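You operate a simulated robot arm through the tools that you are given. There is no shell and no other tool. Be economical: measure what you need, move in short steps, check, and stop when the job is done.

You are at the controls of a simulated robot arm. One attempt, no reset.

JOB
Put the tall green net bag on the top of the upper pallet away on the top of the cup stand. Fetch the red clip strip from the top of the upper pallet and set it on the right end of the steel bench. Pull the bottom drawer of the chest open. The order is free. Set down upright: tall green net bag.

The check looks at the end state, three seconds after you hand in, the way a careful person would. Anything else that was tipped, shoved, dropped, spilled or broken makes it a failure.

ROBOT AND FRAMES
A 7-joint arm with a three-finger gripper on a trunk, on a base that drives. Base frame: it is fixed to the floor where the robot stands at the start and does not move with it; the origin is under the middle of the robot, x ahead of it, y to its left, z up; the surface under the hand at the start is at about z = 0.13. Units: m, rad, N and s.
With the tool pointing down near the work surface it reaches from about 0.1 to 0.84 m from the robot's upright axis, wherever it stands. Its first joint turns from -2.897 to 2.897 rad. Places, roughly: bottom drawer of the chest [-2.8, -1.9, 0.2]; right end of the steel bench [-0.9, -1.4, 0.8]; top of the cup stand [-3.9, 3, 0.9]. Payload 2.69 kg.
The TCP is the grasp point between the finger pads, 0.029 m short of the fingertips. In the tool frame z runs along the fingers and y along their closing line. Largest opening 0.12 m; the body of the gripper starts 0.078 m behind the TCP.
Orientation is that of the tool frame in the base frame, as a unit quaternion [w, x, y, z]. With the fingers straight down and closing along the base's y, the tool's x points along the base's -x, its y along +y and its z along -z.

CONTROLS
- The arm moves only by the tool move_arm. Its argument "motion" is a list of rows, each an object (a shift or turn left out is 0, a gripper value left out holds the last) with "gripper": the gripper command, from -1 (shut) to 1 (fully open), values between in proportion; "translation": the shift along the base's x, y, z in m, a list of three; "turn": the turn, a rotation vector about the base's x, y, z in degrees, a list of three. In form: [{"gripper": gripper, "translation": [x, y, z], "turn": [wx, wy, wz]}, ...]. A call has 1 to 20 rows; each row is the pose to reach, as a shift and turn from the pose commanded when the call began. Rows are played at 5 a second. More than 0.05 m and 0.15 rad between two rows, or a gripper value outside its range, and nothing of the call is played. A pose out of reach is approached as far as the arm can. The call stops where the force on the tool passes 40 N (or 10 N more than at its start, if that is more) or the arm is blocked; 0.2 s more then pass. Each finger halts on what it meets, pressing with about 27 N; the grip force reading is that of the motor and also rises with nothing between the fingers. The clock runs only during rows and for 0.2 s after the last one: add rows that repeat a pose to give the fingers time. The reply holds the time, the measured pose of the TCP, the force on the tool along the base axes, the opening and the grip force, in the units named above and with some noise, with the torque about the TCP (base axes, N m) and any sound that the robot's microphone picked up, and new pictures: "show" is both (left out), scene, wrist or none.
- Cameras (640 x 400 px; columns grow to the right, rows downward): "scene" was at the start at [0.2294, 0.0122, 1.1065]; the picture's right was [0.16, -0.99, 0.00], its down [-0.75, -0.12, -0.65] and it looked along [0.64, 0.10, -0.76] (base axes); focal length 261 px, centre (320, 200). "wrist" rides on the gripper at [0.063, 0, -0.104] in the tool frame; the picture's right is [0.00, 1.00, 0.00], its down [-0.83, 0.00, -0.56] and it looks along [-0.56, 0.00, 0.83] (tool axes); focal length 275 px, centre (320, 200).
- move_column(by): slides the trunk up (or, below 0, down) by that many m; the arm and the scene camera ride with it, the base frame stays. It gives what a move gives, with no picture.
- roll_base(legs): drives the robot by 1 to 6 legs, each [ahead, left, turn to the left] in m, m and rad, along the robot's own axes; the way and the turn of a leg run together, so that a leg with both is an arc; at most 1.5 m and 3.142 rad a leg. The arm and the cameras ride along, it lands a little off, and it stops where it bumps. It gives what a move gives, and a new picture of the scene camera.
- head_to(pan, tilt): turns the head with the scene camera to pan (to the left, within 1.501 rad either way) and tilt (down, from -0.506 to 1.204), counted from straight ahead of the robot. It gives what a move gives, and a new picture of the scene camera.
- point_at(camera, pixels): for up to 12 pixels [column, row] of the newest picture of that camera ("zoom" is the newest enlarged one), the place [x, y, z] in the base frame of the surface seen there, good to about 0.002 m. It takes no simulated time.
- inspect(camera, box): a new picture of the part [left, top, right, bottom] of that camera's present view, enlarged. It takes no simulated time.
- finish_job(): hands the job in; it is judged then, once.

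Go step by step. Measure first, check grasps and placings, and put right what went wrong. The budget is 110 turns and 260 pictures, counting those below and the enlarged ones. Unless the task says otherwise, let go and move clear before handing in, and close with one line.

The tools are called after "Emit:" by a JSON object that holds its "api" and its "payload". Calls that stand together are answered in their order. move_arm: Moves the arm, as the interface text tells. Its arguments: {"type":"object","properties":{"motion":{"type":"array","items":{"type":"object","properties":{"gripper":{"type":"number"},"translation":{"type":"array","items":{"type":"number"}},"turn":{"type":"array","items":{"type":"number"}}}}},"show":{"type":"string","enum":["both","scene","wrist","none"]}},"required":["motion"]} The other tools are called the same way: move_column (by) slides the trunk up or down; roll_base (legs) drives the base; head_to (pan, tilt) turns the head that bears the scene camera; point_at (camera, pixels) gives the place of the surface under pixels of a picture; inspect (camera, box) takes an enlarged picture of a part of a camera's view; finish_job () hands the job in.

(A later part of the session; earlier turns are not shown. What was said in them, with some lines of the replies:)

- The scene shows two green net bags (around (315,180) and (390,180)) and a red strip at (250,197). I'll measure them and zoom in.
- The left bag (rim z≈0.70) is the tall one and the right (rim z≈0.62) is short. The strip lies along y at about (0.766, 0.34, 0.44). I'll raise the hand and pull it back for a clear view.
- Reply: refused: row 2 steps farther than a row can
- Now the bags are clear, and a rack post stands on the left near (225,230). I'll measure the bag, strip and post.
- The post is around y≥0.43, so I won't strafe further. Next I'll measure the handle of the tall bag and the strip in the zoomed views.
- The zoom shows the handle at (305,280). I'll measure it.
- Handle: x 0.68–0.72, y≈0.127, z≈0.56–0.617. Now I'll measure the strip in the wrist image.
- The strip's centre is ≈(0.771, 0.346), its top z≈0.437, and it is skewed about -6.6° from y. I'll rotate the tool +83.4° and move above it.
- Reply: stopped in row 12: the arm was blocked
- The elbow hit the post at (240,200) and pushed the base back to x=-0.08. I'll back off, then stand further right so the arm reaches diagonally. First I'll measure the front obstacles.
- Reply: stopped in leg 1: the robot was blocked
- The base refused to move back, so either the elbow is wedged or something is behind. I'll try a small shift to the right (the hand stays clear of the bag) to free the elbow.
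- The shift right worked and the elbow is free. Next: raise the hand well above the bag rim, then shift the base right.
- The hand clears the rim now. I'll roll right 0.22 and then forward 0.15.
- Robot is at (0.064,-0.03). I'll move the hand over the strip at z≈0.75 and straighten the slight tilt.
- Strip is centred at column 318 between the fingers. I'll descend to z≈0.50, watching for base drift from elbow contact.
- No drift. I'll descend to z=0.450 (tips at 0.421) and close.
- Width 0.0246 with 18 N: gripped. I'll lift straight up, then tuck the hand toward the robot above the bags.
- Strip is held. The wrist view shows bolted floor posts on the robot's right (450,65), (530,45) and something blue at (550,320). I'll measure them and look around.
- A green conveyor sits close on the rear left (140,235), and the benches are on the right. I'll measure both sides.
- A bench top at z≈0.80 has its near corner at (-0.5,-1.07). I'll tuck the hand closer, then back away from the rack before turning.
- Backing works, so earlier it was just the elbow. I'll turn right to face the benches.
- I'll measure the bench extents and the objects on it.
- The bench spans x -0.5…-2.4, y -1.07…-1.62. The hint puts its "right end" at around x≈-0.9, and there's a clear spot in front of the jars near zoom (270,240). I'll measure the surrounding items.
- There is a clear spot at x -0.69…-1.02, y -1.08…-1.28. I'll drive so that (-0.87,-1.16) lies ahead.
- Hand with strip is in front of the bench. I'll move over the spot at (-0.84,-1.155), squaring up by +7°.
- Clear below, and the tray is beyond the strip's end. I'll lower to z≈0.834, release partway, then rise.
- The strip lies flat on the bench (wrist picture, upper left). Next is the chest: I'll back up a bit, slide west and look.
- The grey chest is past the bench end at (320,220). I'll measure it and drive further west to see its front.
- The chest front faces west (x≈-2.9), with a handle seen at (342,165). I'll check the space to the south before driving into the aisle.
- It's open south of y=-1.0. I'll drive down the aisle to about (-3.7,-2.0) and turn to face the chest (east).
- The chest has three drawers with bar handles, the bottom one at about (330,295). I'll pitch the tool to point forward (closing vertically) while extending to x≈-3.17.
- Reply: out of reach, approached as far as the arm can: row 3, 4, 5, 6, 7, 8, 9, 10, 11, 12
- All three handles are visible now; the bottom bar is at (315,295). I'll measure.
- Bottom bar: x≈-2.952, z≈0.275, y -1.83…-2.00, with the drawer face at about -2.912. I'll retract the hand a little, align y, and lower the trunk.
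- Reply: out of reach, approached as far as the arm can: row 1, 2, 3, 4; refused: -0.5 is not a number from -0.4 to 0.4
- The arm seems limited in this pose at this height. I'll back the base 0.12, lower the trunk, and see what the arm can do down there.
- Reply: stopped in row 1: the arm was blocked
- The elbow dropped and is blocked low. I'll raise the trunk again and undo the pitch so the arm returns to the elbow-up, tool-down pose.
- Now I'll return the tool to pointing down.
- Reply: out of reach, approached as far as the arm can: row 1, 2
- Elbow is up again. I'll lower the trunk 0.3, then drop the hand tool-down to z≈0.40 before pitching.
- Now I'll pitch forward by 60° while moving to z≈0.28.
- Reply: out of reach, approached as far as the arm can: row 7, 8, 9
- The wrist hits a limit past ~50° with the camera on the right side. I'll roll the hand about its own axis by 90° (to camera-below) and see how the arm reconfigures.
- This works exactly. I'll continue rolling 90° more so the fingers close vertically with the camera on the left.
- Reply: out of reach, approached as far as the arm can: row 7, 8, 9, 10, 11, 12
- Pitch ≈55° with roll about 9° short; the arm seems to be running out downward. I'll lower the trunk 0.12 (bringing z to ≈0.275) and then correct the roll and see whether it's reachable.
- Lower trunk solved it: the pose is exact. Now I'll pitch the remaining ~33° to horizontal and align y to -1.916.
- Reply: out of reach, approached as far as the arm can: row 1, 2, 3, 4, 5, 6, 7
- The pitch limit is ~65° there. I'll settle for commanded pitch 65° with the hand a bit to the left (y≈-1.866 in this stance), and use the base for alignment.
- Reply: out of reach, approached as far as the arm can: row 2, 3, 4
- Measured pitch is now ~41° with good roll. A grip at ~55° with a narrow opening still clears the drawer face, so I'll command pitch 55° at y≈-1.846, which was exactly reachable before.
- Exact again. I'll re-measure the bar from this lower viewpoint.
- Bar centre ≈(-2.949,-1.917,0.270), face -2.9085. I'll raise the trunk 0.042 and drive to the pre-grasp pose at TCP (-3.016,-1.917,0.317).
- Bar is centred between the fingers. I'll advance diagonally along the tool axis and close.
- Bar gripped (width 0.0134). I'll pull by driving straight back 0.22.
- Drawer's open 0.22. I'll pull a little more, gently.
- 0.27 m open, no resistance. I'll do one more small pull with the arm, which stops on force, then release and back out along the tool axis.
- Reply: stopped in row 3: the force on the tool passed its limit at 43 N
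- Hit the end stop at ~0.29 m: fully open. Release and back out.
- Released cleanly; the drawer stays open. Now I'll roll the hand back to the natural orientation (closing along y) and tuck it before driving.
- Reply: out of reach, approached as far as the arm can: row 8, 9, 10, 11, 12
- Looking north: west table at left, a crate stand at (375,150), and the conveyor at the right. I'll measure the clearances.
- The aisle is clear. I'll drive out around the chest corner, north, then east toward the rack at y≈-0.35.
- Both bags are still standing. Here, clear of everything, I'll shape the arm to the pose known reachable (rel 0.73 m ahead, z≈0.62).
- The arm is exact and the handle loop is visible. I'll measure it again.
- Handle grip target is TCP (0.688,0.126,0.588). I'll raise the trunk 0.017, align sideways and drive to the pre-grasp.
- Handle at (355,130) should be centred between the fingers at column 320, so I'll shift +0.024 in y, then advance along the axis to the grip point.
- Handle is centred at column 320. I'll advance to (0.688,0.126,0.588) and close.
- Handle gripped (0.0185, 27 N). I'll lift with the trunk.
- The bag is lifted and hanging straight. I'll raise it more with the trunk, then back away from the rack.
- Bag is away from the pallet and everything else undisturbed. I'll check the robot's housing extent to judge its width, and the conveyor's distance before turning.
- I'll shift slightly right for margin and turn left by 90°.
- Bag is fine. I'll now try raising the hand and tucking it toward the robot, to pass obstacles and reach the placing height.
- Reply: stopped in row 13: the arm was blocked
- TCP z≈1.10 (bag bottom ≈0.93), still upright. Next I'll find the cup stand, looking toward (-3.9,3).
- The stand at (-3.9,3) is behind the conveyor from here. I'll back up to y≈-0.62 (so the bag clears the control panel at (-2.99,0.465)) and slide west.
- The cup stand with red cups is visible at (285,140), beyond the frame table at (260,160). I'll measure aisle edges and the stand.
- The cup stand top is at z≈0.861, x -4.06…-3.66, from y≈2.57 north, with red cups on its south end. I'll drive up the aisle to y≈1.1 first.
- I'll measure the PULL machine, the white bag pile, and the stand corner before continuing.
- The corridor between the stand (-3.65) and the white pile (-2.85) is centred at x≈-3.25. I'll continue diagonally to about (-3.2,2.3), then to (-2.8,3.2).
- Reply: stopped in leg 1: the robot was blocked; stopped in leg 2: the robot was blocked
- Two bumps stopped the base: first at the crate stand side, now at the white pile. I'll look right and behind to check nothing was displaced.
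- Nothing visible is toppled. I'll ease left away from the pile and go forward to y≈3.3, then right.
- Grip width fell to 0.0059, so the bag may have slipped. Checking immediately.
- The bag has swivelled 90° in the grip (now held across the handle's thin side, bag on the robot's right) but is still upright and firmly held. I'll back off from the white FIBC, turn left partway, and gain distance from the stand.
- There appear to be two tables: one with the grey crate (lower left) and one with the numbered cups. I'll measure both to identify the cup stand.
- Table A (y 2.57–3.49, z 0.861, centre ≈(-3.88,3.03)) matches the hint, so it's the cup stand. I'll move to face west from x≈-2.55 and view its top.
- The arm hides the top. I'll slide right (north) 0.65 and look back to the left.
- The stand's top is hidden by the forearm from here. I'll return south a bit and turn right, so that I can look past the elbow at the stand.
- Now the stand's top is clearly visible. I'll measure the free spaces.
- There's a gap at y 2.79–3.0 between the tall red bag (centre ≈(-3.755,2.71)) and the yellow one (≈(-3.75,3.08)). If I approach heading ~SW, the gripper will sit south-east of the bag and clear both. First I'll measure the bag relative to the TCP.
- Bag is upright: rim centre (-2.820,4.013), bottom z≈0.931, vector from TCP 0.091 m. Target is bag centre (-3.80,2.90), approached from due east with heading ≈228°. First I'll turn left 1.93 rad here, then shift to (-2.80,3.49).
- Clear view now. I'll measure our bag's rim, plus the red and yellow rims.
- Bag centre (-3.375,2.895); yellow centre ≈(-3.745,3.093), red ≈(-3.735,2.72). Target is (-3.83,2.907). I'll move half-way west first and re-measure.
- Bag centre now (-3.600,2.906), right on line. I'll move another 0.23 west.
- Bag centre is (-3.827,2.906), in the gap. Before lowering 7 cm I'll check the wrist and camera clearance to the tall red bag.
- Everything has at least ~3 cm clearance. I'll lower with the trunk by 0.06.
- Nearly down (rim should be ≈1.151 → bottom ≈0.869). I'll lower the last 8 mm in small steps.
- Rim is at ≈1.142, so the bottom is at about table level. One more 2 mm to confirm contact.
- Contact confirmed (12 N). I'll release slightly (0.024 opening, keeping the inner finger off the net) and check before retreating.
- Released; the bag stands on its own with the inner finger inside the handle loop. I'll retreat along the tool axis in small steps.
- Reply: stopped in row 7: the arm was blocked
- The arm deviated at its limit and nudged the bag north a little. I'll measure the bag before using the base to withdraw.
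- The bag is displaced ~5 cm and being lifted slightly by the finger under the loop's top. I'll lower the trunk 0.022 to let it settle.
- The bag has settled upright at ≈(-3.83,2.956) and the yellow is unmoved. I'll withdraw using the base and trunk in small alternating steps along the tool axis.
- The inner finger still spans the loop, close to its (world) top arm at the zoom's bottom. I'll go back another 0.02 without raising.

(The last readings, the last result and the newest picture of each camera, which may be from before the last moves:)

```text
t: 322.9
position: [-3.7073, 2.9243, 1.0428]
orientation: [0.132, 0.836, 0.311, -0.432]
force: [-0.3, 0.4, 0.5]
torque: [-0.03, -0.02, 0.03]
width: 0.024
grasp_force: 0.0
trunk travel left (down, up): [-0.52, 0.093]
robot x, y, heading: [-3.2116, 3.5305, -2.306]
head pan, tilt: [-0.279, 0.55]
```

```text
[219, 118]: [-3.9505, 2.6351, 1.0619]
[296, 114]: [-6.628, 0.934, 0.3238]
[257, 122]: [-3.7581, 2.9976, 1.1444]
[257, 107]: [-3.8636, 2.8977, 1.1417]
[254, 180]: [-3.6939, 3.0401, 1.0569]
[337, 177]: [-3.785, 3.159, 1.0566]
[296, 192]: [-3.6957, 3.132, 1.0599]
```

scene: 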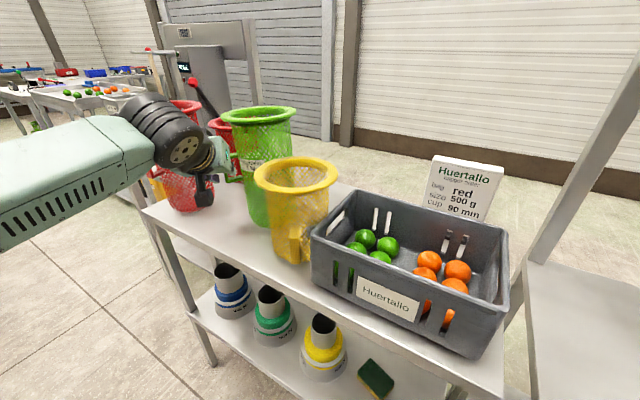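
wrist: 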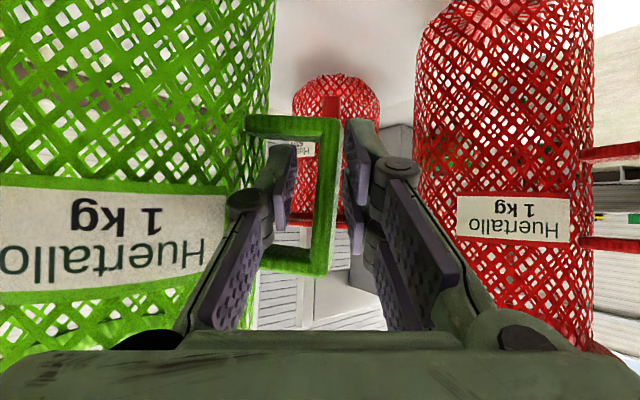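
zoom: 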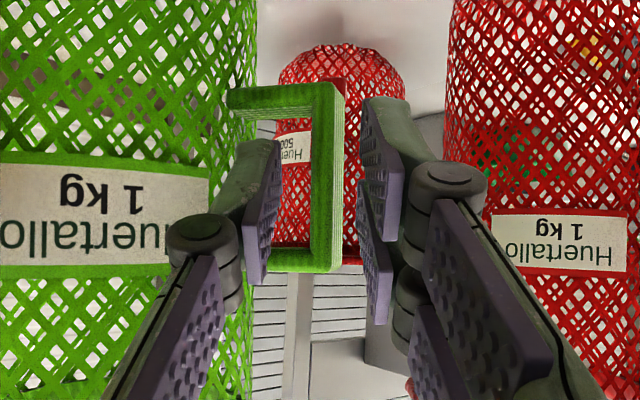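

The finger tips are now ~2 cm clear of the handle plate (tips ≈(-3.71,2.92), plate ≈(-3.729,2.902)). I'll move east 0.12, then raise the trunk and back further away.

Emit:
{"api": "roll_base", "payload": {"legs": [[-0.09, 0.07, 0]]}}

Emit:
{"api": "move_column", "payload": {"by": 0.08}}

Emit:
{"api": "roll_base", "payload": {"legs": [[-0.2, 0.15, 0]]}}

Emit:
{"api": "inspect", "payload": {"camera": "scene", "box": [200, 80, 440, 260]}}

```text
t: 324.1
position: [-3.595, 2.9413, 1.0421]
orientation: [0.132, 0.836, 0.312, -0.432]
force: [-0.1, 0.0, 0.3]
torque: [0.03, 0.0, 0.01]
width: 0.0238
grasp_force: 0.0
trunk travel left (down, up): [-0.52, 0.093]
robot x, y, heading: [-3.0962, 3.5491, -2.307]
head pan, tilt: [-0.279, 0.55]
```

scene: 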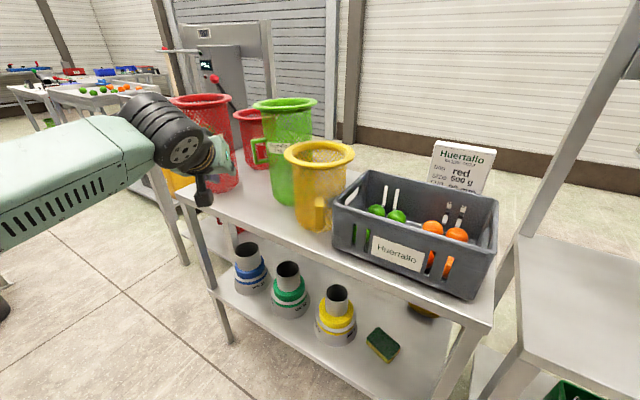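

```text
t: 325.3
position: [-3.5955, 2.941, 1.1229]
orientation: [0.132, 0.836, 0.312, -0.432]
force: [-0.5, 0.2, -1.0]
torque: [0.03, 0.02, -0.02]
width: 0.0239
grasp_force: 0.1
trunk travel left (down, up): [-0.6, 0.013]
robot x, y, heading: [-3.0987, 3.547, -2.306]
head pan, tilt: [-0.279, 0.55]
```

```text
t: 327.1
position: [-3.3502, 2.9929, 1.1225]
orientation: [0.131, 0.836, 0.312, -0.431]
force: [0.8, -1.0, 0.3]
torque: [-0.01, 0.02, 0.0]
width: 0.024
grasp_force: 0.1
trunk travel left (down, up): [-0.6, 0.013]
robot x, y, heading: [-2.8541, 3.6017, -2.306]
head pan, tilt: [-0.279, 0.55]
```

scene: 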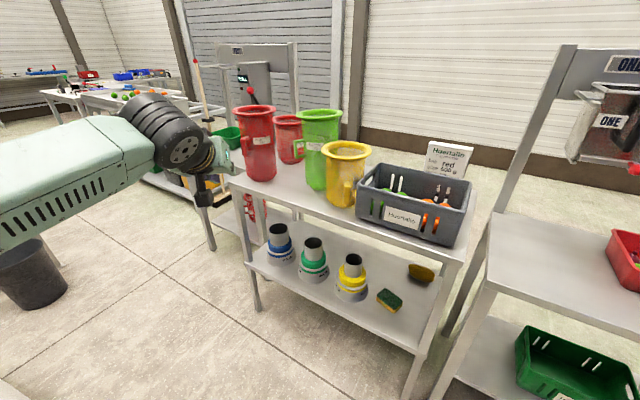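

```text
2.22 times, centred on (320, 170) of scene
```

zoom: 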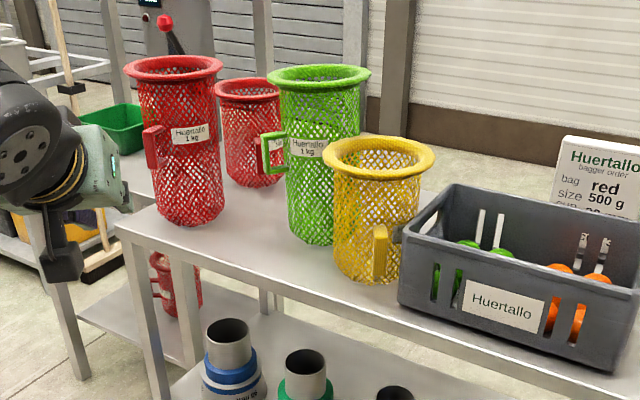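

The green bag stands upright on the cup stand, with the red and yellow bags undisturbed and the hand clear. The strip is on the bench and the drawer is fully open, so I'm handing in.

Emit:
{"api": "finish_job", "payload": {}}

```text
The job is handed in.
```

All three jobs are done and handed in: the tall green net bag stands upright on the cup stand, the red clip strip lies on the right end of the steel bench, and the bottom drawer is open to its end stop. On the way the base bumped what were probably the crate stand and the white bag pile. I saw nothing moved when I looked afterwards, but I had no close view of either spot.
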